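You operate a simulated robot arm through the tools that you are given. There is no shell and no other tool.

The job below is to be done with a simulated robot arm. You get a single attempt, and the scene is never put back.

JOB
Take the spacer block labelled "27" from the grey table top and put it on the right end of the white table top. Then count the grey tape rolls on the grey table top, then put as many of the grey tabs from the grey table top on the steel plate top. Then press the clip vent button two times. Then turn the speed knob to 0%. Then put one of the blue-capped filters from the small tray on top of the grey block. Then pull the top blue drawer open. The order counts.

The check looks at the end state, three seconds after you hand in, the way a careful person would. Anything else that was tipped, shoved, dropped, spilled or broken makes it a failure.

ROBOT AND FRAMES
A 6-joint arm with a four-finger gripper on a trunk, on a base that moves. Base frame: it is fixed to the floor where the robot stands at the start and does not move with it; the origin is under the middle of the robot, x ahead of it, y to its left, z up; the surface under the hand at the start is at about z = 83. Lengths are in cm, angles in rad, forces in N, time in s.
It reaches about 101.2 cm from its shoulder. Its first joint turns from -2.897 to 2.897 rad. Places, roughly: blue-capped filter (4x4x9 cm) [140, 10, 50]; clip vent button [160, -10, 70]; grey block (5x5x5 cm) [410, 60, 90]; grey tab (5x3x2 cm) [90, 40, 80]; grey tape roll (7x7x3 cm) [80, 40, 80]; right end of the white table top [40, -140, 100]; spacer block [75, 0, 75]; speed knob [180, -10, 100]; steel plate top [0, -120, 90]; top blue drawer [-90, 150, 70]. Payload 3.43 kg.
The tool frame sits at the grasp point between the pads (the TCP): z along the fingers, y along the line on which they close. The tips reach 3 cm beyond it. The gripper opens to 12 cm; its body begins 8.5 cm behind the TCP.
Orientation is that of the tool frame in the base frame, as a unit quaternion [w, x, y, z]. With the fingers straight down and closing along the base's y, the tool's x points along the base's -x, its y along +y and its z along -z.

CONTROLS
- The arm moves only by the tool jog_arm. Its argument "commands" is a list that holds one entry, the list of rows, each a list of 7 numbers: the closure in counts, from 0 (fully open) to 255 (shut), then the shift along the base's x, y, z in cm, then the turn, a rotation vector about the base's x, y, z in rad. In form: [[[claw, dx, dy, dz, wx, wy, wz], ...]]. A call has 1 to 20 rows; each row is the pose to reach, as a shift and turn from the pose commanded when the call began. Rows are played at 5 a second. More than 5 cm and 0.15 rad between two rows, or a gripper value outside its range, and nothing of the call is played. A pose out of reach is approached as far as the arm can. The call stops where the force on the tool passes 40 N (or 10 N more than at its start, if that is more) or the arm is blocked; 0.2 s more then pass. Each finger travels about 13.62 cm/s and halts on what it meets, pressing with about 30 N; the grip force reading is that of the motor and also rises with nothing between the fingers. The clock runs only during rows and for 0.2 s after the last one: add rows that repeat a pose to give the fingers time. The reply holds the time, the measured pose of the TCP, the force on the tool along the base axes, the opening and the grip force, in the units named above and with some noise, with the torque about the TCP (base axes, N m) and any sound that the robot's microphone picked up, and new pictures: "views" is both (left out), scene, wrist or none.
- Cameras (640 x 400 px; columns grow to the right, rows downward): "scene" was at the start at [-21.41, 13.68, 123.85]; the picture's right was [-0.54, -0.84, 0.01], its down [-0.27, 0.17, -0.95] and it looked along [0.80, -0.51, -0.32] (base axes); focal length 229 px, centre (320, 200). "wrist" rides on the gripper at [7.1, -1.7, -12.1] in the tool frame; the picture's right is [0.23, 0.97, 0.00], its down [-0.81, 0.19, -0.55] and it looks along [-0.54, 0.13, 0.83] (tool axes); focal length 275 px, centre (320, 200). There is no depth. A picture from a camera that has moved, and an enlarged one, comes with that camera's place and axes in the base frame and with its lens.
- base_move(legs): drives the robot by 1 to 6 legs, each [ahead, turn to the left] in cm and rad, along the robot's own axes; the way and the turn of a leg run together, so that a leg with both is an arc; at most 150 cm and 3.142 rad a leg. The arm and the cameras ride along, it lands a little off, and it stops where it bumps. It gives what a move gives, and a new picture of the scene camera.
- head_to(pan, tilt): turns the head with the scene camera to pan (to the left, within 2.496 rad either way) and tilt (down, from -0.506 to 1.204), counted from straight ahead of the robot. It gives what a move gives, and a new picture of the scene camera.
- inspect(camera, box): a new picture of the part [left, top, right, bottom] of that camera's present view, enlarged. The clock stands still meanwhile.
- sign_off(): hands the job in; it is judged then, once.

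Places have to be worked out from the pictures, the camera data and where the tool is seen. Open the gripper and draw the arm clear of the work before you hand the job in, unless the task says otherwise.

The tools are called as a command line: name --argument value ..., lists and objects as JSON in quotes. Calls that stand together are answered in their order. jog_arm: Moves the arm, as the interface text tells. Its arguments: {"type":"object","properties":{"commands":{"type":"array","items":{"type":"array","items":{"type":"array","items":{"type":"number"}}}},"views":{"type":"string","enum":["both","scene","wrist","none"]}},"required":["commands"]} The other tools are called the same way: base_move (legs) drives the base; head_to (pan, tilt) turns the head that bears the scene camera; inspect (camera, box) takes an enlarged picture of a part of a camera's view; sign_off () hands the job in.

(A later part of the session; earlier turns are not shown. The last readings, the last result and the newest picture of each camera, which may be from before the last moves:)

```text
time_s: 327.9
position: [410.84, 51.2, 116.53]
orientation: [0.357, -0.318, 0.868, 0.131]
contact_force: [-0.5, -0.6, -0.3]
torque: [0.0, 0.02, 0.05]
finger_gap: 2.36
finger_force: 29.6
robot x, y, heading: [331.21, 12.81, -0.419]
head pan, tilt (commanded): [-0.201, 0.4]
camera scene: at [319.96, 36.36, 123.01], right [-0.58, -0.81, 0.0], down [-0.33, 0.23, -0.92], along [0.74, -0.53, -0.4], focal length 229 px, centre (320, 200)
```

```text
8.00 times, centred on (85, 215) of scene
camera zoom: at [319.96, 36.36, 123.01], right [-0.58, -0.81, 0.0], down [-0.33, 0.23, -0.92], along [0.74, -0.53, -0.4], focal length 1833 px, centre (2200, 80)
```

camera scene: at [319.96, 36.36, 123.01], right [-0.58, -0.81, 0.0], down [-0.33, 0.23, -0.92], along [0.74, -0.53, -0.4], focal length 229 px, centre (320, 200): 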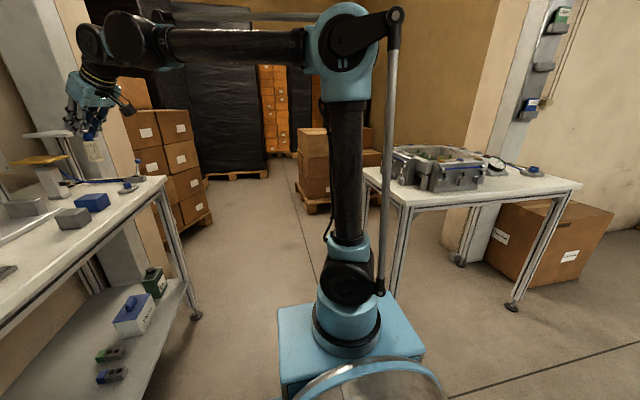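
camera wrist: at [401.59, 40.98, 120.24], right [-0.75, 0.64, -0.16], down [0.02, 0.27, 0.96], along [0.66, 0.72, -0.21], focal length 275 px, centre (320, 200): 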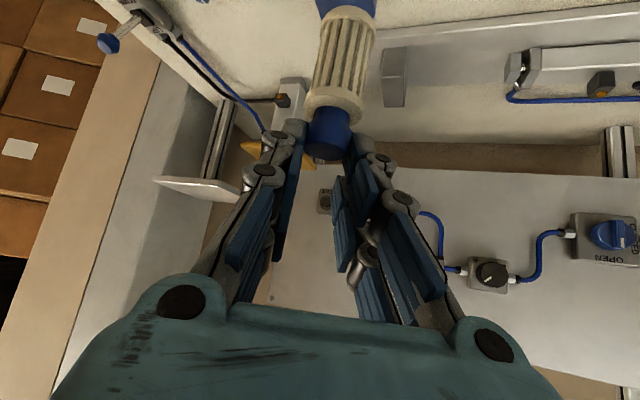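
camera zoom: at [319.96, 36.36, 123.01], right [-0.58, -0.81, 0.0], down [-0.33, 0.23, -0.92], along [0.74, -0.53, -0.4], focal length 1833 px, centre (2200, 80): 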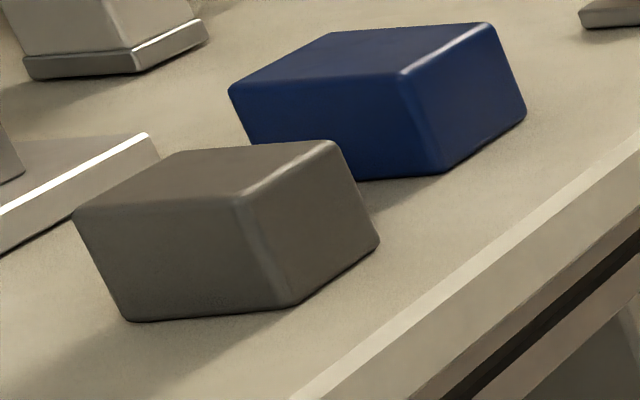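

The views agree after calibrating against the known hand position: cube centre ≈[406.2,59.6], top ≈94.2. I move the filter above it with its bottom a few centimetres over the cube.

jog_arm --commands '[[[225, -1.6, 2.8, -1, 0, 0, 0], [225, -3.2, 5.6, -2, 0, 0, 0], [225, -4.8, 8.3, -4, 0, 0, 0], [225, -4.8, 8.3, -7, 0, 0, 0], [225, -4.8, 8.3, -9, 0, 0, 0], [225, -4.8, 8.3, -9, 0, 0, 0]]]' --views "both"

inspect --camera "scene" --box '[30, 130, 130, 230]'

inspect --camera "wrist" --box '[220, 0, 440, 160]'

```text
time_s: 329.3
position: [406.37, 59.02, 107.56]
orientation: [0.357, -0.319, 0.868, 0.132]
contact_force: [0.3, 0.2, 0.1]
torque: [-0.03, 0.02, -0.01]
finger_gap: 2.33
finger_force: 30.3
robot x, y, heading: [331.51, 12.6, -0.421]
head pan, tilt (commanded): [-0.201, 0.4]
camera scene: at [319.95, 36.36, 123.01], right [-0.58, -0.81, 0.0], down [-0.33, 0.23, -0.92], along [0.74, -0.53, -0.4], focal length 229 px, centre (320, 200)
camera wrist: at [397.02, 48.99, 111.16], right [-0.75, 0.64, -0.16], down [0.02, 0.27, 0.96], along [0.66, 0.72, -0.21], focal length 275 px, centre (320, 200)
```

scene: 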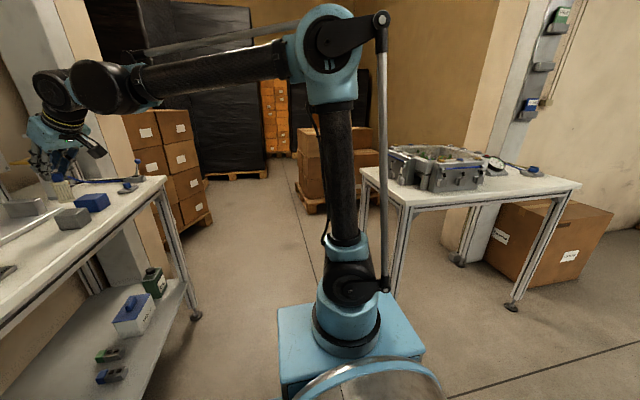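
wrist: 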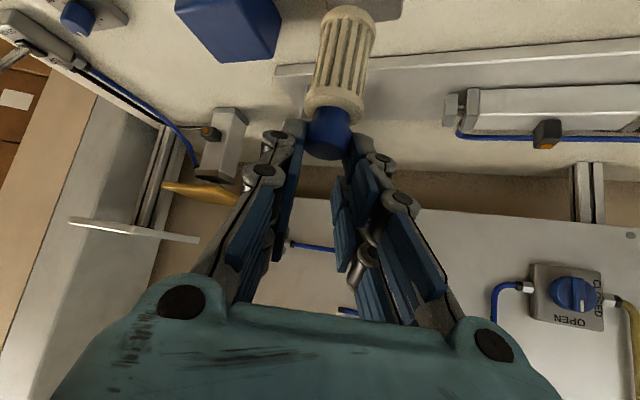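

```text
4.00 times, centred on (80, 180) of scene
camera zoom: at [319.95, 36.36, 123.01], right [-0.58, -0.81, 0.0], down [-0.33, 0.23, -0.92], along [0.74, -0.53, -0.4], focal length 916 px, centre (1280, 280)
```

zoom: 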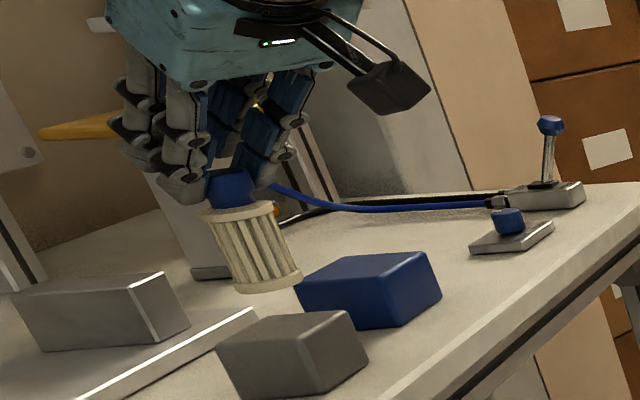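

```text
2.50 times, centred on (330, 80) of wrist
camera zoom: at [397.02, 48.99, 111.16], right [-0.75, 0.64, -0.16], down [0.02, 0.27, 0.96], along [0.66, 0.72, -0.21], focal length 688 px, centre (295, 500)
```

zoom: 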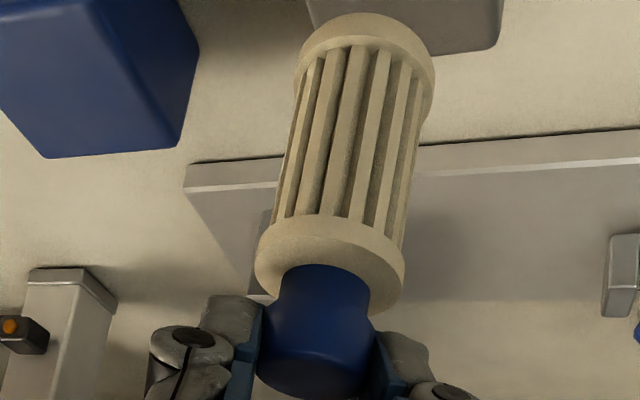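

head_to --pan 0.85 --tilt 0.4

inspect --camera "scene" --box '[345, 130, 425, 200]'

```text
time_s: 330.6
position: [406.41, 59.18, 107.64]
orientation: [0.356, -0.319, 0.869, 0.132]
contact_force: [0.5, 0.0, 0.3]
torque: [-0.01, -0.02, 0.03]
finger_gap: 2.35
finger_force: 30.2
robot x, y, heading: [331.14, 12.85, -0.421]
head pan, tilt (commanded): [0.85, 0.4]
camera scene: at [320.83, 45.6, 123.04], right [0.42, -0.91, -0.01], down [-0.36, -0.16, -0.92], along [0.83, 0.39, -0.4], focal length 229 px, centre (320, 200)
```

scene: 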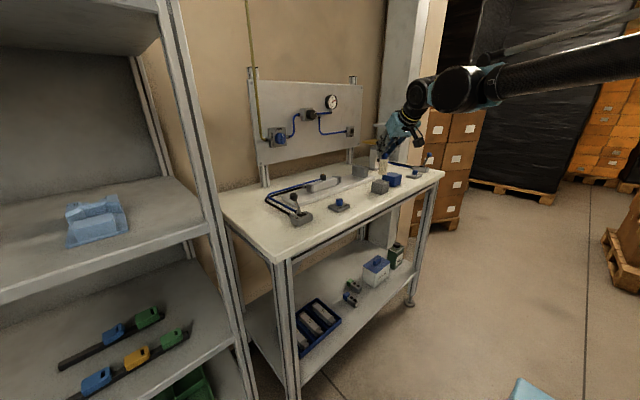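

```text
5.71 times, centred on (385, 165) of scene
camera zoom: at [320.83, 45.6, 123.04], right [0.42, -0.91, -0.01], down [-0.36, -0.16, -0.92], along [0.83, 0.39, -0.4], focal length 1309 px, centre (-51, 400)
```

zoom: 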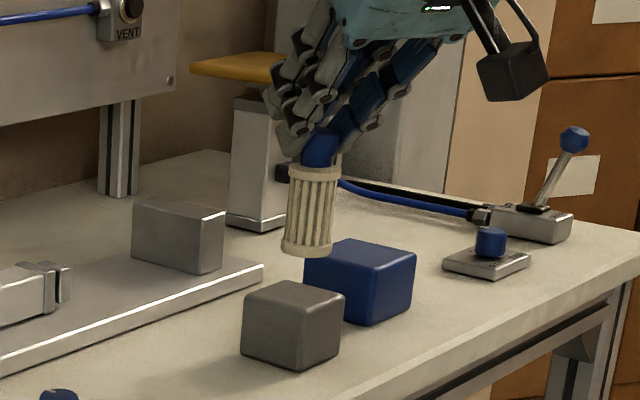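

Comparing bottle bottom and cube top in the wrist and head views, the filter is about 0.5 cm short in x and 1.05 cm in y. I correct and lower 2.3 cm, then recheck.

jog_arm --commands '[[[225, 0.25, 0.5, 0, 0, 0, 0], [225, 0.5, 1.05, 0, 0, 0, 0], [225, 0.5, 1.05, -1.2, 0, 0, 0], [225, 0.5, 1.05, -2.3, 0, 0, 0], [225, 0.5, 1.05, -2.3, 0, 0, 0]]]' --views "wrist"

inspect --camera "scene" --box '[355, 145, 415, 195]'

inspect --camera "wrist" --box '[240, 0, 440, 140]'

```text
time_s: 331.8
position: [406.67, 60.22, 105.23]
orientation: [0.357, -0.318, 0.868, 0.132]
contact_force: [0.2, 0.5, -0.3]
torque: [0.01, -0.01, -0.02]
finger_gap: 2.34
finger_force: 30.2
robot x, y, heading: [331.46, 12.24, -0.419]
head pan, tilt (commanded): [0.85, 0.4]
camera wrist: at [397.43, 50.12, 108.9], right [-0.75, 0.64, -0.16], down [0.02, 0.27, 0.96], along [0.66, 0.72, -0.21], focal length 275 px, centre (320, 200)
```

wrist: 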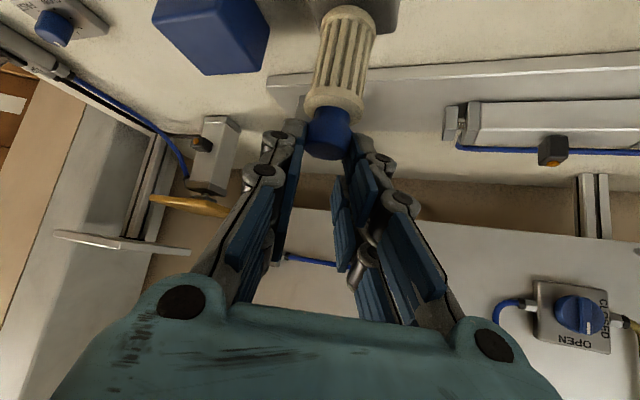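

```text
8.00 times, centred on (385, 170) of scene
camera zoom: at [320.83, 45.61, 123.04], right [0.42, -0.91, -0.01], down [-0.36, -0.16, -0.92], along [0.83, 0.39, -0.4], focal length 1833 px, centre (-200, 440)
```

zoom: 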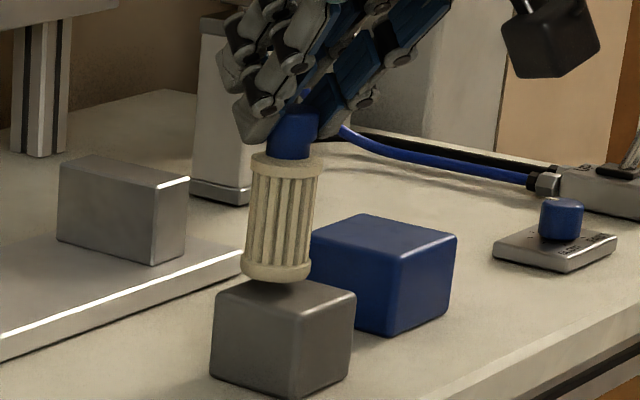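

```text
2.86 times, centred on (340, 70) of wrist
camera zoom: at [397.43, 50.12, 108.9], right [-0.75, 0.64, -0.16], down [0.02, 0.27, 0.96], along [0.66, 0.72, -0.21], focal length 786 px, centre (263, 571)
```

zoom: 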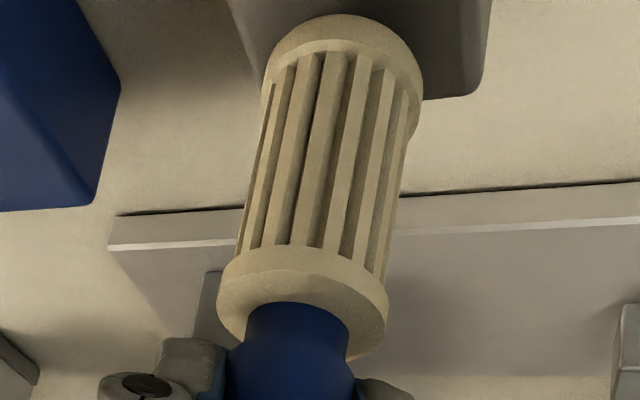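

The filter's base is now almost over the cube's centre (within ~0.3 cm) and vertical. I make a small correction and lower in fine steps until contact.

jog_arm --commands '[[[225, -0.05, -0.2, -0.2, 0, 0, 0], [225, -0.1, -0.3, -0.4, 0, 0, 0], [225, -0.1, -0.3, -0.6, 0, 0, 0], [225, -0.1, -0.3, -0.75, 0, 0, 0]]]' --views "wrist"

inspect --camera "scene" --box '[355, 145, 415, 195]'

```text
time_s: 332.8
position: [406.53, 59.92, 104.62]
orientation: [0.357, -0.318, 0.868, 0.132]
contact_force: [0.2, -0.5, 3.8]
torque: [-0.13, -0.03, -0.03]
finger_gap: 2.32
finger_force: 29.9
robot x, y, heading: [331.61, 12.69, -0.414]
head pan, tilt (commanded): [0.85, 0.4]
camera wrist: at [397.27, 49.84, 108.23], right [-0.75, 0.64, -0.16], down [0.02, 0.27, 0.96], along [0.66, 0.72, -0.21], focal length 275 px, centre (320, 200)
```

wrist: 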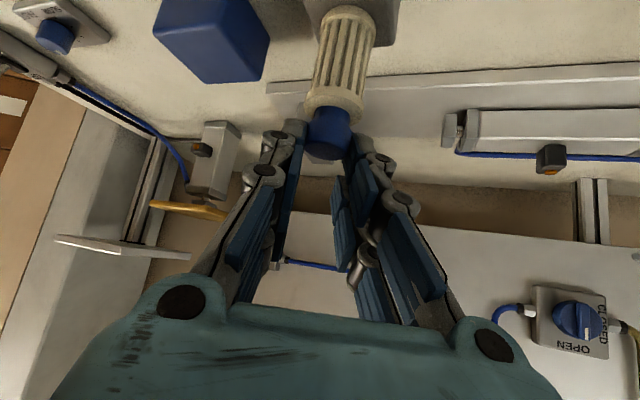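

```text
8.00 times, centred on (385, 170) of scene
camera zoom: at [320.82, 45.6, 123.05], right [0.42, -0.91, -0.01], down [-0.36, -0.16, -0.92], along [0.83, 0.39, -0.4], focal length 1833 px, centre (-200, 440)
```

zoom: 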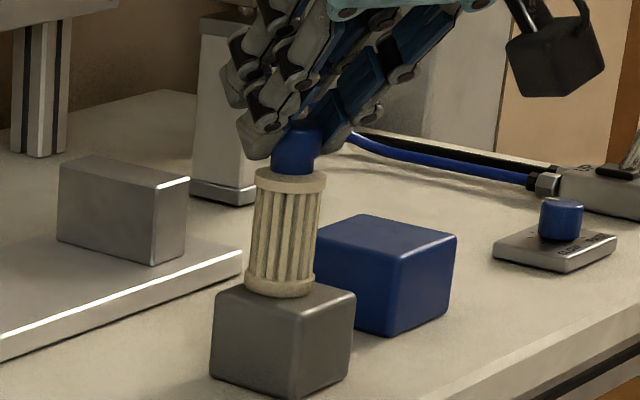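

A small upward force (3.8 N) appears. I lower another 0.15 cm to see whether this is real contact.

jog_arm --commands '[[[225, 0, 0, -0.08, 0, 0, 0], [225, 0, 0, -0.15, 0, 0, 0]]]' --views "none"

inspect --camera "scene" --box '[365, 155, 405, 190]'

inspect --camera "wrist" --box '[270, 0, 430, 120]'

```text
time_s: 333.4
position: [406.37, 60.06, 104.6]
orientation: [0.359, -0.318, 0.868, 0.132]
contact_force: [2.5, 2.8, 28.7]
torque: [0.31, -0.31, -0.07]
finger_gap: 2.34
finger_force: 29.3
robot x, y, heading: [331.29, 12.91, -0.418]
head pan, tilt (commanded): [0.85, 0.4]
```

```text
11.43 times, centred on (385, 172) of scene
camera zoom: at [320.75, 45.56, 123.05], right [0.42, -0.91, -0.01], down [-0.36, -0.16, -0.92], along [0.83, 0.39, -0.4], focal length 2618 px, centre (-423, 514)
```

zoom: 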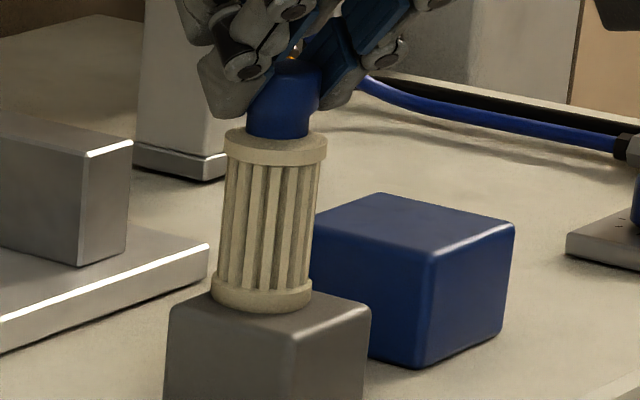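

```text
3.33 times, centred on (350, 60) of wrist
camera zoom: at [397.2, 49.87, 108.11], right [-0.75, 0.64, -0.16], down [0.02, 0.26, 0.96], along [0.66, 0.72, -0.21], focal length 918 px, centre (220, 667)
```

zoom: 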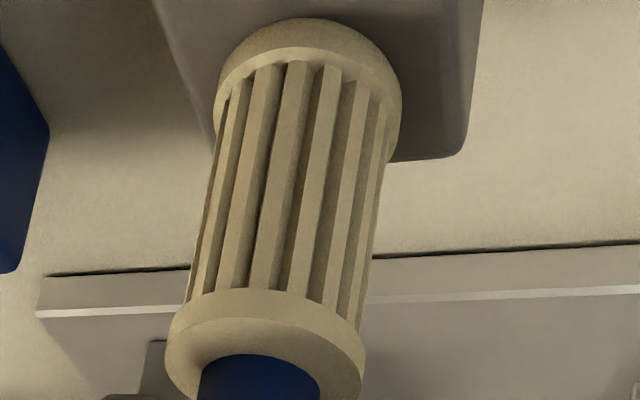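

It is resting on the cube. The head view suggests it sits somewhat toward the back, the wrist view nearly centred, so I lift slightly, shift (-0.6,-0.3) as a hedge, and set it down again.

jog_arm --commands '[[[225, 0, 0, 0.4, 0, 0, 0], [225, 0, 0, 0.8, 0, 0, 0], [225, -0.3, -0.15, 0.8, 0, 0, 0], [225, -0.6, -0.3, 0.8, 0, 0, 0], [225, -0.6, -0.3, 0.4, 0, 0, 0], [225, -0.6, -0.3, 0.2, 0, 0, 0], [225, -0.6, -0.3, 0.2, 0, 0, 0]]]' --views "wrist"

inspect --camera "scene" --box '[365, 155, 405, 190]'

head_to --pan -0.2 --tilt 0.4

inspect --camera "scene" --box '[40, 160, 120, 230]'

```text
time_s: 335.0
position: [406.02, 59.68, 104.74]
orientation: [0.357, -0.318, 0.868, 0.131]
contact_force: [1.0, -0.8, -1.0]
torque: [0.0, -0.03, -0.01]
finger_gap: 2.31
finger_force: 29.6
robot x, y, heading: [331.35, 12.8, -0.42]
head pan, tilt (commanded): [0.85, 0.4]
camera wrist: at [396.7, 49.54, 108.2], right [-0.75, 0.64, -0.16], down [0.02, 0.27, 0.96], along [0.66, 0.72, -0.21], focal length 275 px, centre (320, 200)
```

wrist: 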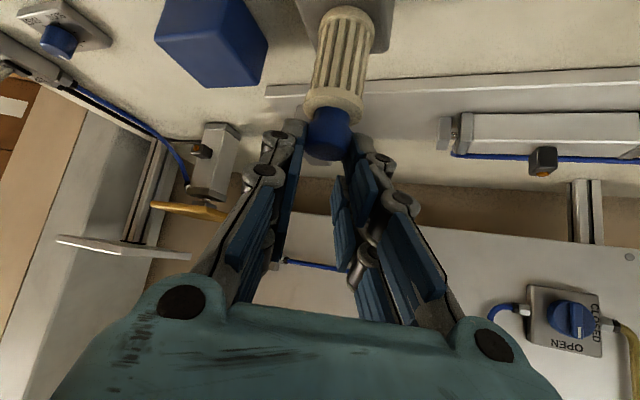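

```text
11.43 times, centred on (385, 172) of scene
camera zoom: at [320.83, 45.61, 123.05], right [0.42, -0.91, -0.01], down [-0.36, -0.16, -0.92], along [0.83, 0.39, -0.4], focal length 2618 px, centre (-423, 514)
```

zoom: 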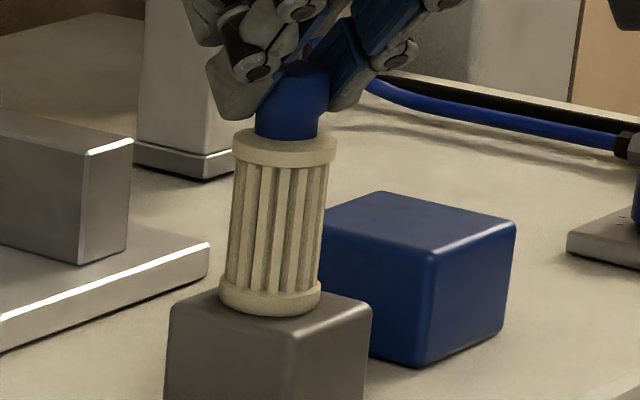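

```text
time_s: 336.3
position: [406.01, 59.72, 104.61]
orientation: [0.356, -0.318, 0.869, 0.131]
contact_force: [0.8, -1.0, 0.4]
torque: [0.0, 0.03, 0.01]
finger_gap: 2.34
finger_force: 29.7
robot x, y, heading: [331.14, 12.49, -0.42]
head pan, tilt (commanded): [-0.201, 0.4]
camera scene: at [319.95, 36.36, 123.01], right [-0.58, -0.81, 0.0], down [-0.33, 0.23, -0.92], along [0.75, -0.53, -0.4], focal length 229 px, centre (320, 200)
```

scene: 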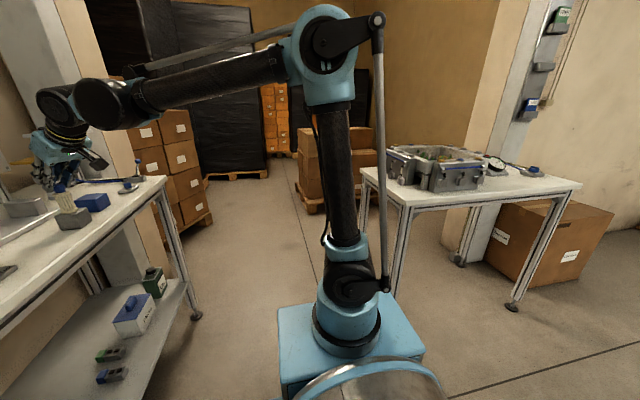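

```text
5.71 times, centred on (80, 195) of scene
camera zoom: at [319.95, 36.36, 123.01], right [-0.58, -0.81, 0.0], down [-0.33, 0.23, -0.92], along [0.75, -0.53, -0.4], focal length 1309 px, centre (1691, 229)
```

zoom: 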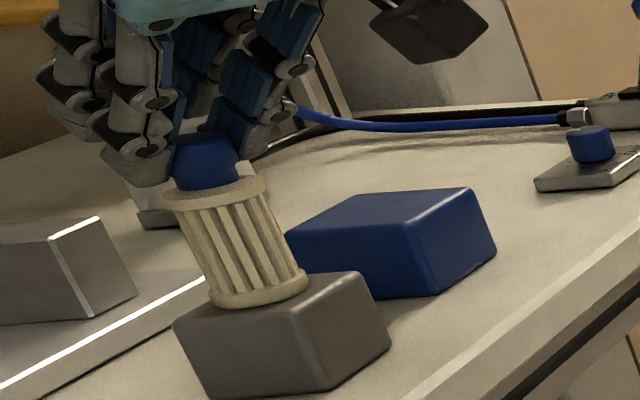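

Both views now show the filter's base close to the centre of the cube's top. I lower the last ~0.15 cm until light contact.

jog_arm --commands '[[[225, 0, 0, -0.08, 0, 0, 0], [225, 0, 0, -0.14, 0, 0, 0], [225, 0, 0, -0.14, 0, 0, 0]]]' --views "none"

```text
time_s: 337.1
position: [405.92, 59.64, 104.57]
orientation: [0.357, -0.319, 0.868, 0.132]
contact_force: [0.2, 2.0, 21.2]
torque: [0.26, -0.09, -0.01]
finger_gap: 2.32
finger_force: 30.2
robot x, y, heading: [331.52, 12.49, -0.421]
head pan, tilt (commanded): [-0.201, 0.4]
```

Contact with 21 N. I ease up slightly and open the fingers slowly.

jog_arm --commands '[[[225, 0, 0, 0.06, 0, 0, 0], [215, 0, 0, 0.06, 0, 0, 0], [205, 0, 0, 0.06, 0, 0, 0], [197, 0, 0, 0.06, 0, 0, 0], [190, 0, 0, 0.06, 0, 0, 0], [180, 0, 0, 0.06, 0, 0, 0], [170, 0, 0, 0.06, 0, 0, 0], [170, 0, 0, 0.06, 0, 0, 0]]]' --views "wrist"

inspect --camera "scene" --box '[40, 160, 120, 230]'

inspect --camera "wrist" --box '[240, 0, 440, 160]'

```text
time_s: 338.9
position: [406.06, 59.67, 104.36]
orientation: [0.357, -0.319, 0.868, 0.132]
contact_force: [-0.8, 0.0, 0.2]
torque: [-0.03, 0.01, -0.01]
finger_gap: 4.02
finger_force: 0.1
robot x, y, heading: [331.2, 12.91, -0.421]
head pan, tilt (commanded): [-0.201, 0.4]
camera wrist: at [396.72, 49.52, 108.06], right [-0.75, 0.64, -0.16], down [0.02, 0.27, 0.96], along [0.66, 0.72, -0.21], focal length 275 px, centre (320, 200)
```

wrist: 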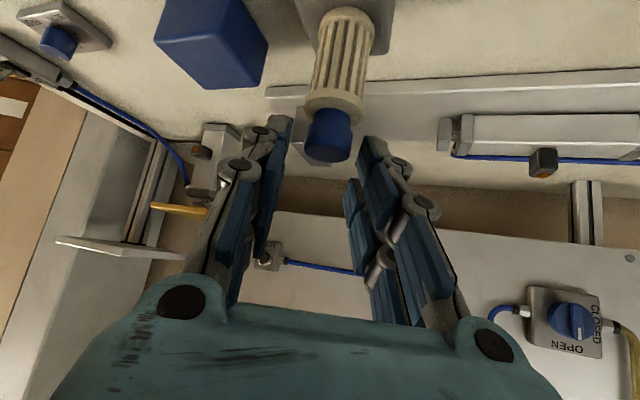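

```text
5.71 times, centred on (80, 195) of scene
camera zoom: at [319.95, 36.36, 123.01], right [-0.58, -0.81, 0.0], down [-0.33, 0.23, -0.92], along [0.74, -0.53, -0.4], focal length 1309 px, centre (1691, 229)
```

zoom: 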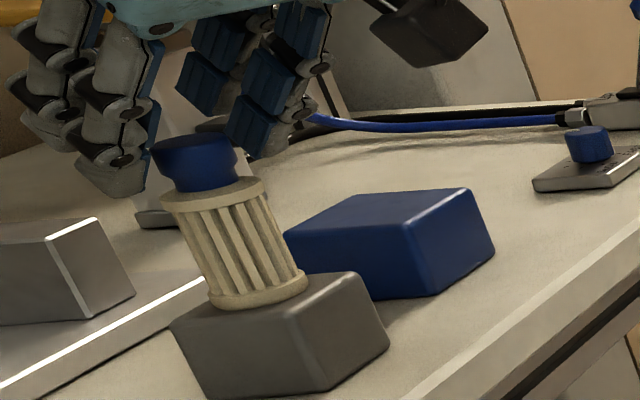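

```text
2.50 times, centred on (340, 80) of wrist
camera zoom: at [396.72, 49.52, 108.06], right [-0.75, 0.64, -0.16], down [0.02, 0.27, 0.96], along [0.66, 0.72, -0.21], focal length 688 px, centre (270, 500)
```

zoom: 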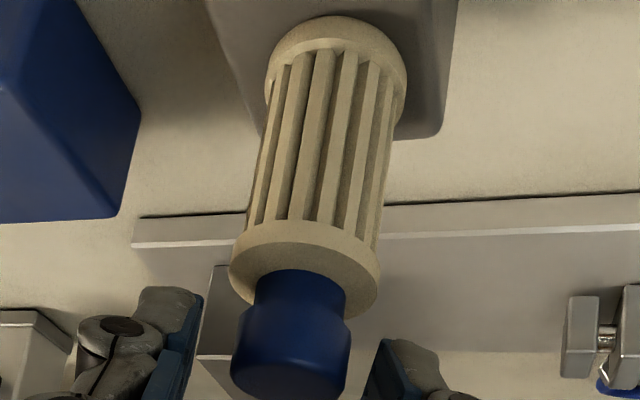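

The filter stands freely on the cube. I open a little more and withdraw back and up along the tool axis.

jog_arm --commands '[[[150, 0, 0, 0, 0, 0, 0], [140, 0, 0, 0, 0, 0, 0], [140, -0.8, -0.7, 1.1, 0, 0, 0], [140, -2.1, -1.8, 2.8, 0, 0, 0], [140, -3.8, -3.2, 5, 0, 0, 0], [140, -5.4, -4.6, 7.1, 0, 0, 0], [140, -7.5, -6.4, 9.9, 0, 0, 0], [140, -7.5, -8, 13, 0, 0, 0], [140, -7.5, -12, 15, 0, 0, 0]]]' --views "both"

inspect --camera "scene" --box '[40, 160, 120, 230]'

```text
time_s: 340.9
position: [398.59, 47.81, 119.28]
orientation: [0.356, -0.319, 0.868, 0.132]
contact_force: [0.2, 0.8, 0.5]
torque: [0.0, 0.02, -0.01]
finger_gap: 5.4
finger_force: 0.2
robot x, y, heading: [331.35, 12.65, -0.42]
head pan, tilt (commanded): [-0.201, 0.4]
camera scene: at [319.95, 36.37, 123.0], right [-0.58, -0.81, 0.0], down [-0.33, 0.23, -0.92], along [0.74, -0.53, -0.4], focal length 229 px, centre (320, 200)
camera wrist: at [389.28, 37.65, 122.91], right [-0.75, 0.64, -0.16], down [0.02, 0.27, 0.96], along [0.66, 0.72, -0.21], focal length 275 px, centre (320, 200)
```

scene: 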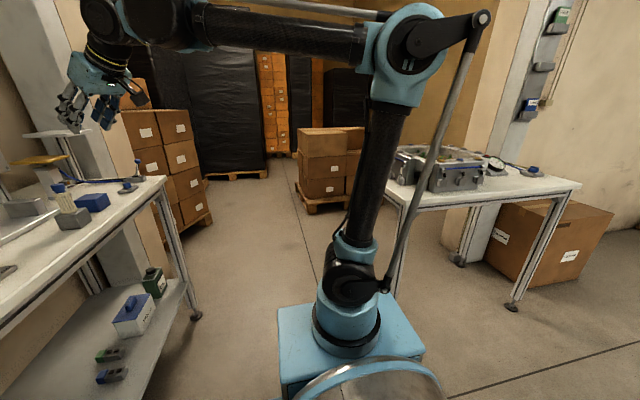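
wrist: 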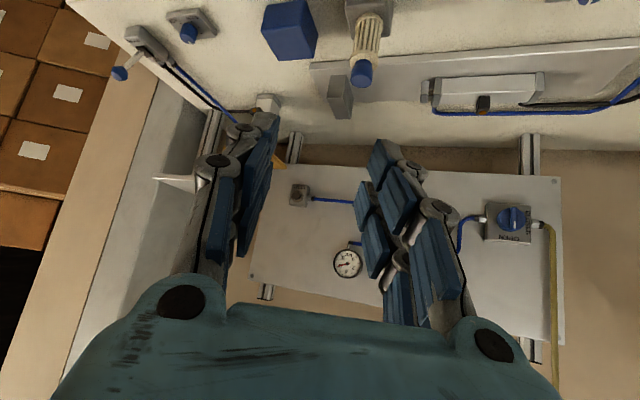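

```text
5.71 times, centred on (80, 195) of scene
camera zoom: at [319.95, 36.37, 123.0], right [-0.58, -0.81, 0.0], down [-0.33, 0.23, -0.92], along [0.74, -0.53, -0.4], focal length 1309 px, centre (1691, 229)
```

zoom: 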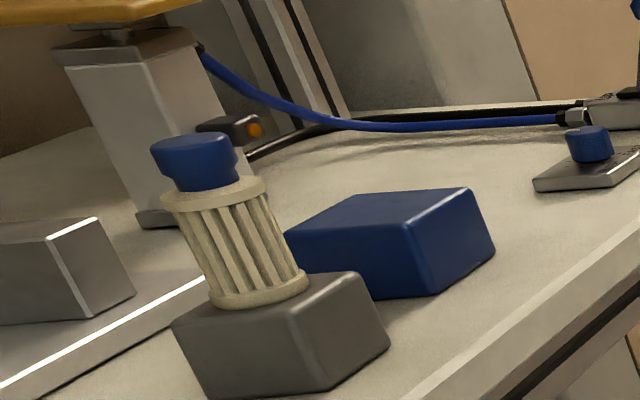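

The filter stands upright on the grey cube. Now back to the drawers: I tuck the arm in front, then reverse to the open spot and turn right around.

jog_arm --commands '[[[100, 1.2, -4.5, 0, 0, 0, -0.08], [60, 2.2, -9, 0, 0, 0, -0.16], [0, 2.8, -13.5, 0, 0, 0, -0.24], [0, 3, -18, 0, 0, 0, -0.32], [0, 3, -22.5, 0, 0, 0, -0.4], [0, 2.8, -27, 0, 0, 0, -0.48], [0, 2.4, -31.5, 0, 0, 0, -0.56], [0, 1.8, -36, 0, 0, 0, -0.64], [0, 1, -40.4, 0, 0, 0, -0.72], [0, 0, -44.8, 0, 0, 0, -0.8], [0, -1, -49, 0, 0, 0, -0.88], [0, -1.5, -52, 0, 0, 0, -0.96], [0, -1.5, -53, 0, 0, 0, -1.04], [0, -1.5, -53, 0, 0, 0, -1.12]]]' --views "scene"

base_move --legs '[[-35, 0], [0, -3.12]]'

```text
time_s: 343.9
position: [396.82, -5.32, 119.51]
orientation: [0.372, 0.192, 0.905, -0.079]
contact_force: [-0.1, 0.2, 0.4]
torque: [0.0, -0.01, 0.0]
finger_gap: 11.98
finger_force: 0.0
robot x, y, heading: [331.36, 12.83, -0.417]
head pan, tilt (commanded): [-0.201, 0.4]
camera scene: at [319.93, 36.35, 123.01], right [-0.58, -0.81, 0.0], down [-0.33, 0.23, -0.92], along [0.74, -0.53, -0.4], focal length 229 px, centre (320, 200)
```

scene: 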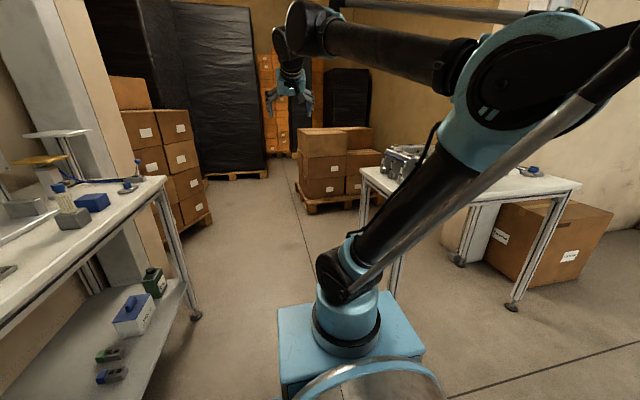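

```text
time_s: 354.5
position: [234.12, 44.18, 119.58]
orientation: [-0.077, 0.905, -0.188, -0.373]
contact_force: [-0.2, 0.4, 0.0]
torque: [0.0, 0.0, -0.01]
finger_gap: 11.99
finger_force: 0.1
robot x, y, heading: [299.01, 25.23, 2.724]
head pan, tilt (commanded): [-0.201, 0.4]
camera scene: at [310.79, 0.79, 123.01], right [0.58, 0.82, 0.0], down [0.33, -0.23, -0.92], along [-0.75, 0.53, -0.4], focal length 229 px, centre (320, 200)
```

scene: 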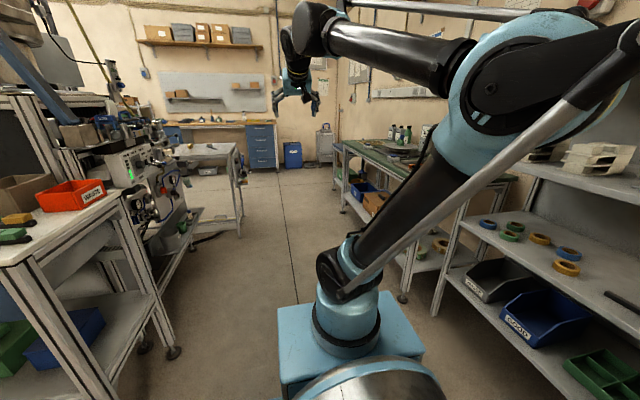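

The way back is clear with the drawers visible straight ahead. I drive forward along the corridor in two stretches.

base_move --legs '[[0, 0.053], [140, 0]]'

head_to --pan 0.0 --tilt 0.3

```text
time_s: 362.1
position: [103.02, 90.62, 120.34]
orientation: [-0.068, 0.908, -0.165, -0.38]
contact_force: [0.4, -0.3, 0.8]
torque: [0.04, 0.02, 0.02]
finger_gap: 12.01
finger_force: 0.0
robot x, y, heading: [167.63, 74.93, 2.777]
head pan, tilt (commanded): [-0.201, 0.4]
camera scene: at [180.32, 51.32, 123.01], right [0.54, 0.84, 0.0], down [0.34, -0.21, -0.92], along [-0.77, 0.49, -0.4], focal length 229 px, centre (320, 200)
```

scene: 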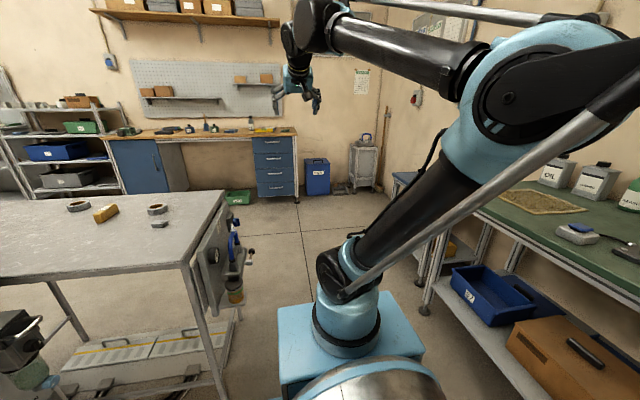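

```text
time_s: 362.8
position: [104.37, 90.18, 121.18]
orientation: [-0.07, 0.905, -0.165, -0.386]
contact_force: [0.5, -0.7, -0.6]
torque: [0.01, 0.0, 0.04]
finger_gap: 11.99
finger_force: 0.0
robot x, y, heading: [167.21, 74.92, 2.774]
head pan, tilt (commanded): [0.0, 0.3]
camera scene: at [179.41, 49.7, 123.93], right [0.36, 0.93, 0.0], down [0.29, -0.11, -0.95], along [-0.89, 0.34, -0.31], focal length 229 px, centre (320, 200)
```

scene: 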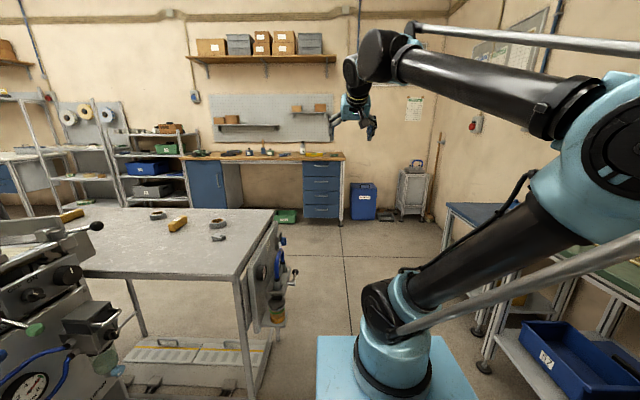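

I straighten to the bench normal and drive 126 cm further to stand in front of the drawers.

base_move --legs '[[0, -0.035], [124, 0]]'

head_to --pan 0.1 --tilt 0.4

inspect --camera "scene" --box '[200, 120, 420, 300]'

```text
time_s: 369.5
position: [-8.04, 140.23, 121.2]
orientation: [-0.076, 0.902, -0.181, -0.384]
contact_force: [1.0, 0.2, -0.1]
torque: [-0.03, 0.03, 0.02]
finger_gap: 11.99
finger_force: 0.0
robot x, y, heading: [54.18, 122.76, 2.738]
head pan, tilt (commanded): [0.0, 0.3]
camera scene: at [65.45, 97.16, 123.93], right [0.39, 0.92, 0.0], down [0.28, -0.12, -0.95], along [-0.88, 0.37, -0.31], focal length 229 px, centre (320, 200)
```

scene: 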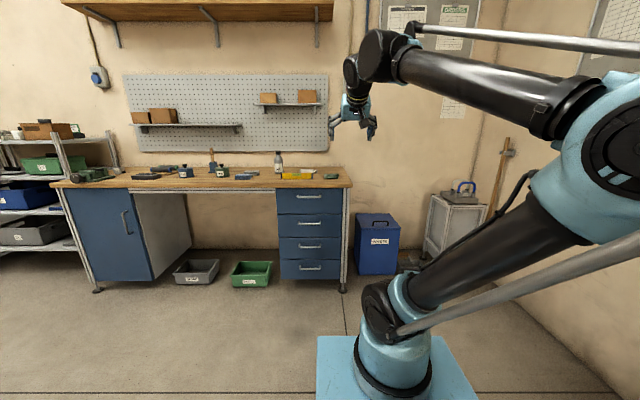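

```text
time_s: 370.2
position: [-6.7, 139.83, 121.84]
orientation: [-0.077, 0.9, -0.18, -0.39]
contact_force: [-1.1, 0.3, -0.4]
torque: [0.02, -0.02, -0.02]
finger_gap: 12.0
finger_force: 0.0
robot x, y, heading: [54.51, 123.28, 2.743]
head pan, tilt (commanded): [0.099, 0.4]
camera scene: at [65.21, 96.26, 123.01], right [0.3, 0.95, 0.0], down [0.38, -0.12, -0.92], along [-0.87, 0.27, -0.4], focal length 229 px, centre (320, 200)
```

scene: 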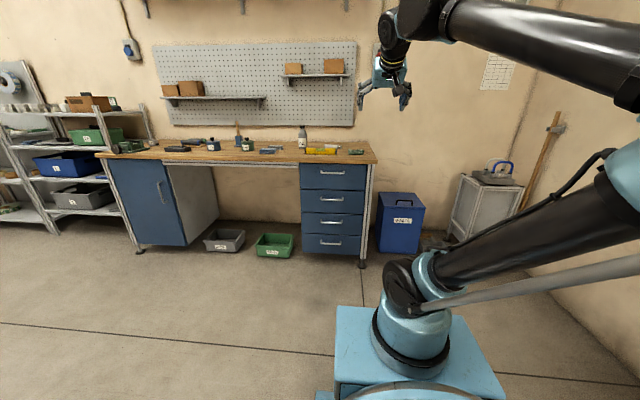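

```text
2.22 times, centred on (310, 210) of scene
camera zoom: at [65.21, 96.26, 123.01], right [0.3, 0.95, 0.0], down [0.38, -0.12, -0.92], along [-0.87, 0.27, -0.4], focal length 509 px, centre (342, 178)
```

zoom: 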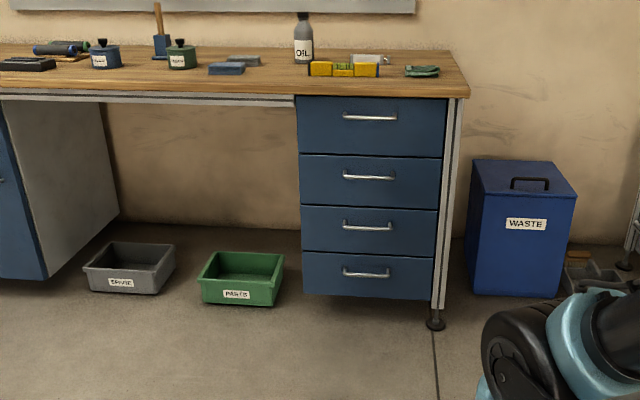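

The top drawer's bar handle is at about [-72.5,148,78.5], 16 cm wide. I bring the gripper to horizontal pointing at it, at a 20 cm stand-off.

jog_arm --commands '[[[60, -3.4, 0, -3.1, 0.021, 0.05, 0], [120, -6.8, 0, -6.2, 0.041, 0.099, 0], [140, -10.2, 0, -9.3, 0.062, 0.149, 0], [140, -13.6, 0, -12.4, 0.083, 0.199, 0], [140, -17, 0, -15.5, 0.103, 0.249, 0], [140, -20.4, 0, -18.6, 0.124, 0.298, 0], [140, -23.8, 0, -21.7, 0.145, 0.348, 0], [140, -27.2, 0, -24.8, 0.165, 0.398, 0], [140, -30.6, 0, -27.9, 0.186, 0.447, 0], [140, -34, 0, -31, 0.206, 0.497, 0], [140, -37.4, 0, -34.1, 0.227, 0.547, 0], [140, -40.8, 0, -37.2, 0.248, 0.597, 0], [140, -44.2, 0, -40.3, 0.268, 0.646, 0], [140, -47.5, 0.2, -43.3, 0.289, 0.696, 0], [140, -47.5, 0.2, -43.3, 0.289, 0.696, 0]]]' --views "both"

```text
time_s: 373.4
position: [-54.01, 140.15, 78.48]
orientation: [0.138, -0.693, 0.14, 0.693]
contact_force: [0.0, -0.3, 0.2]
torque: [0.02, -0.02, 0.01]
finger_gap: 5.4
finger_force: 0.1
robot x, y, heading: [54.48, 122.81, 2.741]
head pan, tilt (commanded): [0.099, 0.4]
camera scene: at [65.19, 96.26, 123.01], right [0.3, 0.95, 0.0], down [0.38, -0.12, -0.92], along [-0.87, 0.27, -0.4], focal length 229 px, centre (320, 200)
camera wrist: at [-42.25, 137.01, 71.39], right [-0.37, -0.9, -0.23], down [0.44, -0.39, 0.81], along [-0.82, 0.2, 0.54], focal length 275 px, centre (320, 200)
```

scene: 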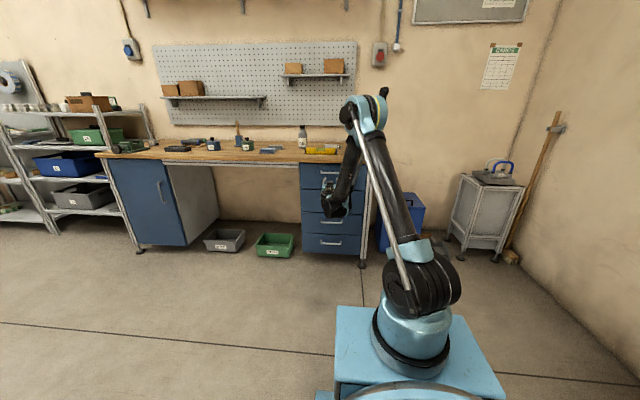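
wrist: 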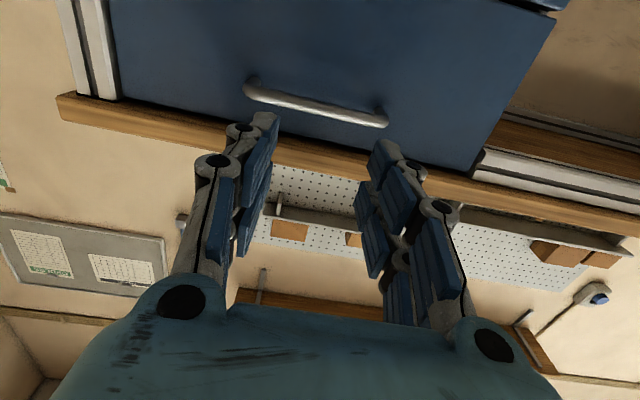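

inspect --camera "wrist" --box '[220, 40, 420, 180]'

inspect --camera "scene" --box '[280, 140, 400, 270]'

```text
2.86 times, centred on (320, 110) of wrist
camera zoom: at [-42.25, 137.01, 71.39], right [-0.37, -0.9, -0.23], down [0.44, -0.39, 0.81], along [-0.82, 0.2, 0.54], focal length 786 px, centre (320, 457)
```

zoom: 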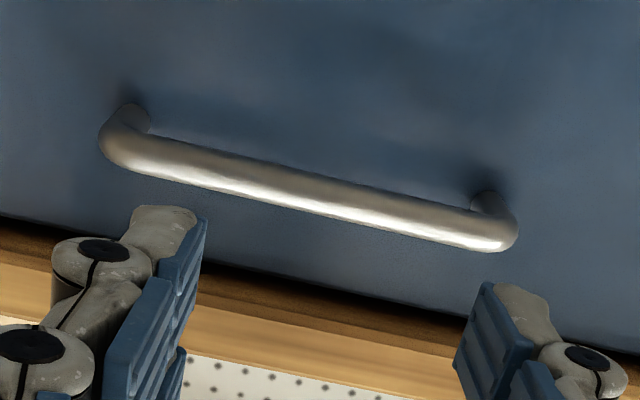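

```text
3.08 times, centred on (340, 205) of scene
camera zoom: at [65.19, 96.26, 123.01], right [0.3, 0.95, 0.0], down [0.38, -0.12, -0.92], along [-0.87, 0.27, -0.4], focal length 705 px, centre (258, 185)
```

zoom: 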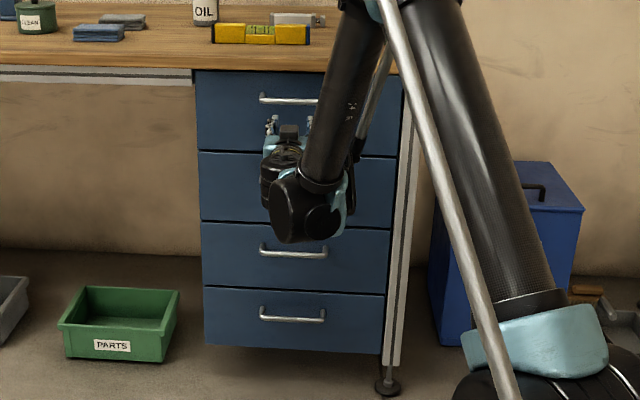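

The bar centre refines to [-70.7,147.3,79.1]. I roll the gripper a quarter turn so the fingers close vertically around the horizontal bar.

jog_arm --commands '[[[150, 0, 0, 0.1, -0.132, 0.055, 0], [155, 0, 0, 0.2, -0.263, 0.11, 0], [155, 0, 0, 0.3, -0.395, 0.165, 0], [155, 0, 0, 0.4, -0.527, 0.22, 0], [155, 0, 0, 0.5, -0.658, 0.275, 0], [155, 0, 0, 0.6, -0.79, 0.33, 0], [155, 0, 0, 0.6, -0.922, 0.385, 0], [155, 0, 0, 0.6, -1.053, 0.44, 0], [155, 0, 0, 0.6, -1.185, 0.495, 0], [155, 0, 0, 0.6, -1.316, 0.55, 0], [155, 0, 0, 0.6, -1.448, 0.605, 0], [155, 0, 0, 0.6, -1.448, 0.605, 0]]]' --views "both"

inspect --camera "wrist" --box '[200, 20, 440, 200]'

```text
time_s: 376.0
position: [-54.23, 140.34, 79.12]
orientation: [-0.379, -0.41, 0.597, 0.575]
contact_force: [-0.2, 0.0, -0.9]
torque: [-0.02, -0.01, 0.0]
finger_gap: 4.69
finger_force: 0.1
out of reach, approached as far as the arm can: row 11, 12
robot x, y, heading: [54.2, 122.38, 2.744]
head pan, tilt (commanded): [0.099, 0.4]
camera scene: at [65.18, 96.26, 123.01], right [0.3, 0.95, 0.0], down [0.38, -0.12, -0.92], along [-0.87, 0.27, -0.4], focal length 229 px, centre (320, 200)
camera wrist: at [-45.67, 129.11, 77.98], right [-0.14, -0.21, 0.97], down [0.81, 0.54, 0.23], along [-0.57, 0.81, 0.1], focal length 275 px, centre (320, 200)
```

scene: 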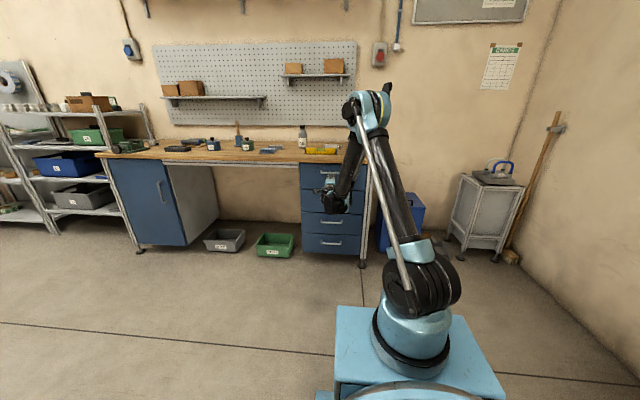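
wrist: 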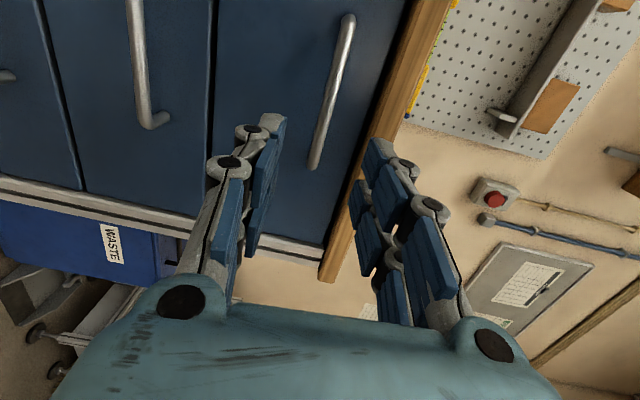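

```text
2.22 times, centred on (320, 110) of wrist
camera zoom: at [-45.67, 129.11, 77.98], right [-0.14, -0.21, 0.97], down [0.81, 0.54, 0.23], along [-0.57, 0.81, 0.1], focal length 612 px, centre (320, 400)
```

zoom: 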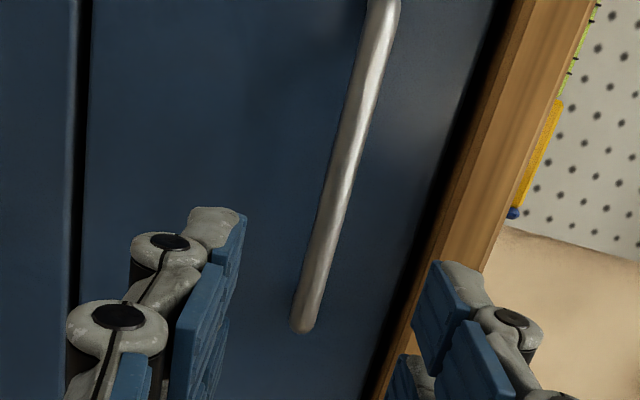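

The orientation is good (closing direction vertical). I advance 12 cm toward the bar and check the vertical alignment.

jog_arm --commands '[[[155, -3.5, 1.5, 0.1, 0, 0, 0], [155, -7, 3, 0.2, 0, 0, 0], [155, -9.5, 4.1, 0.3, 0, 0, 0], [155, -11.2, 4.8, 0.3, 0, 0, 0], [155, -11.2, 4.8, 0.3, 0, 0, 0]]]' --views "wrist"

inspect --camera "wrist" --box '[200, 40, 440, 220]'

```text
time_s: 377.2
position: [-65.51, 145.13, 79.21]
orientation: [-0.379, -0.409, 0.597, 0.577]
contact_force: [-0.6, 0.6, 0.3]
torque: [-0.01, 0.01, 0.02]
finger_gap: 4.69
finger_force: 0.0
robot x, y, heading: [54.27, 122.87, 2.741]
head pan, tilt (commanded): [0.099, 0.4]
camera wrist: at [-56.96, 133.85, 78.13], right [-0.14, -0.21, 0.97], down [0.81, 0.54, 0.23], along [-0.57, 0.81, 0.1], focal length 275 px, centre (320, 200)
```

wrist: 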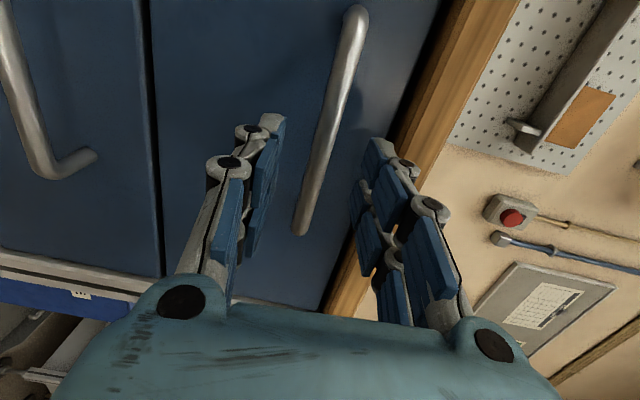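

```text
2.22 times, centred on (320, 130) of wrist
camera zoom: at [-56.96, 133.85, 78.13], right [-0.14, -0.21, 0.97], down [0.81, 0.54, 0.23], along [-0.57, 0.81, 0.1], focal length 612 px, centre (320, 356)
```

zoom: 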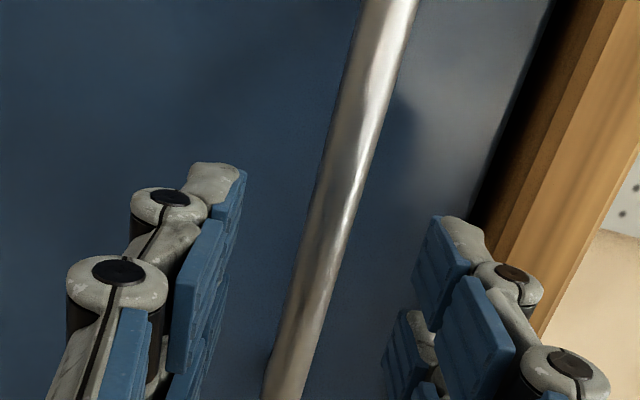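

The bar runs centrally between the fingers. I advance 4 cm more and close on the bar.

jog_arm --commands '[[[155, -1.4, 0.6, 0.1, 0, 0, 0], [155, -2.7, 1.15, 0.15, 0, 0, 0], [155, -3.6, 1.55, 0.2, 0, 0, 0], [155, -3.6, 1.55, 0.2, 0, 0, 0], [190, -3.6, 1.55, 0.2, 0, 0, 0], [220, -3.6, 1.55, 0.2, 0, 0, 0], [245, -3.6, 1.55, 0.2, 0, 0, 0], [245, -3.6, 1.55, 0.2, 0, 0, 0]]]' --views "wrist"

inspect --camera "wrist" --box '[200, 40, 440, 220]'

```text
time_s: 379.0
position: [-68.93, 146.85, 79.35]
orientation: [-0.379, -0.409, 0.598, 0.576]
contact_force: [10.7, -1.7, -23.8]
torque: [-0.63, -0.13, -0.31]
finger_gap: 1.76
finger_force: 11.4
robot x, y, heading: [54.64, 122.75, 2.742]
head pan, tilt (commanded): [0.099, 0.4]
camera wrist: at [-60.47, 135.44, 78.24], right [-0.14, -0.21, 0.97], down [0.81, 0.54, 0.24], along [-0.57, 0.81, 0.1], focal length 275 px, centre (320, 200)
```

wrist: 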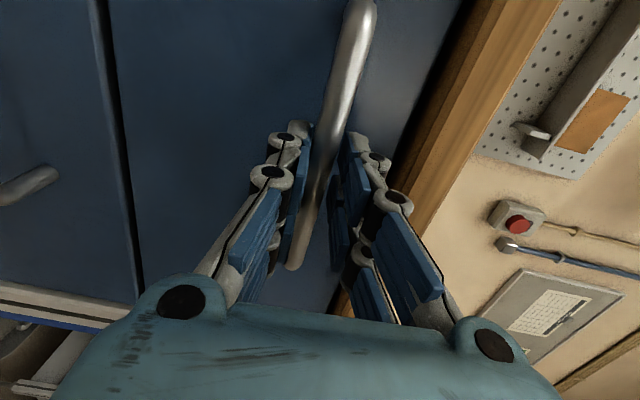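

```text
2.22 times, centred on (320, 130) of wrist
camera zoom: at [-60.47, 135.44, 78.24], right [-0.14, -0.21, 0.97], down [0.81, 0.54, 0.24], along [-0.57, 0.81, 0.1], focal length 612 px, centre (320, 356)
```

zoom: 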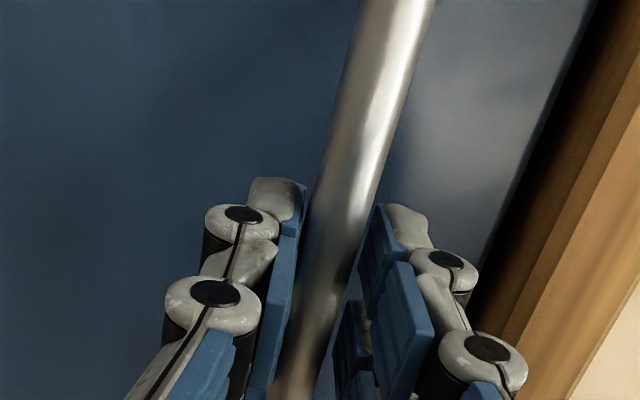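

The lower finger touched first (24 N downwards). I shift down 0.12 cm and finish closing.

jog_arm --commands '[[[245, 0, 0, -0.08, 0, 0, 0], [250, 0, 0, -0.12, 0, 0, 0], [250, 0, 0, -0.12, 0, 0, 0], [250, 0, 0, -0.12, 0, 0, 0]]]' --views "wrist"

```text
time_s: 380.0
position: [-68.98, 146.7, 79.21]
orientation: [-0.378, -0.409, 0.598, 0.576]
contact_force: [4.2, -0.1, -22.6]
torque: [-0.6, -0.08, -0.13]
finger_gap: 1.56
finger_force: 10.8
robot x, y, heading: [54.53, 122.61, 2.739]
head pan, tilt (commanded): [0.099, 0.4]
camera wrist: at [-60.48, 135.45, 78.13], right [-0.14, -0.21, 0.97], down [0.81, 0.54, 0.24], along [-0.57, 0.81, 0.1], focal length 275 px, centre (320, 200)
```

wrist: 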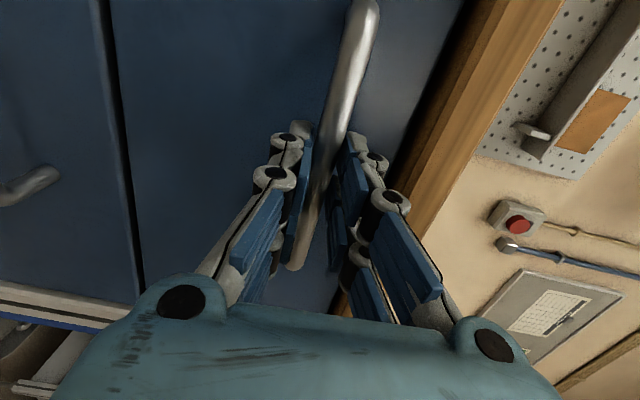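

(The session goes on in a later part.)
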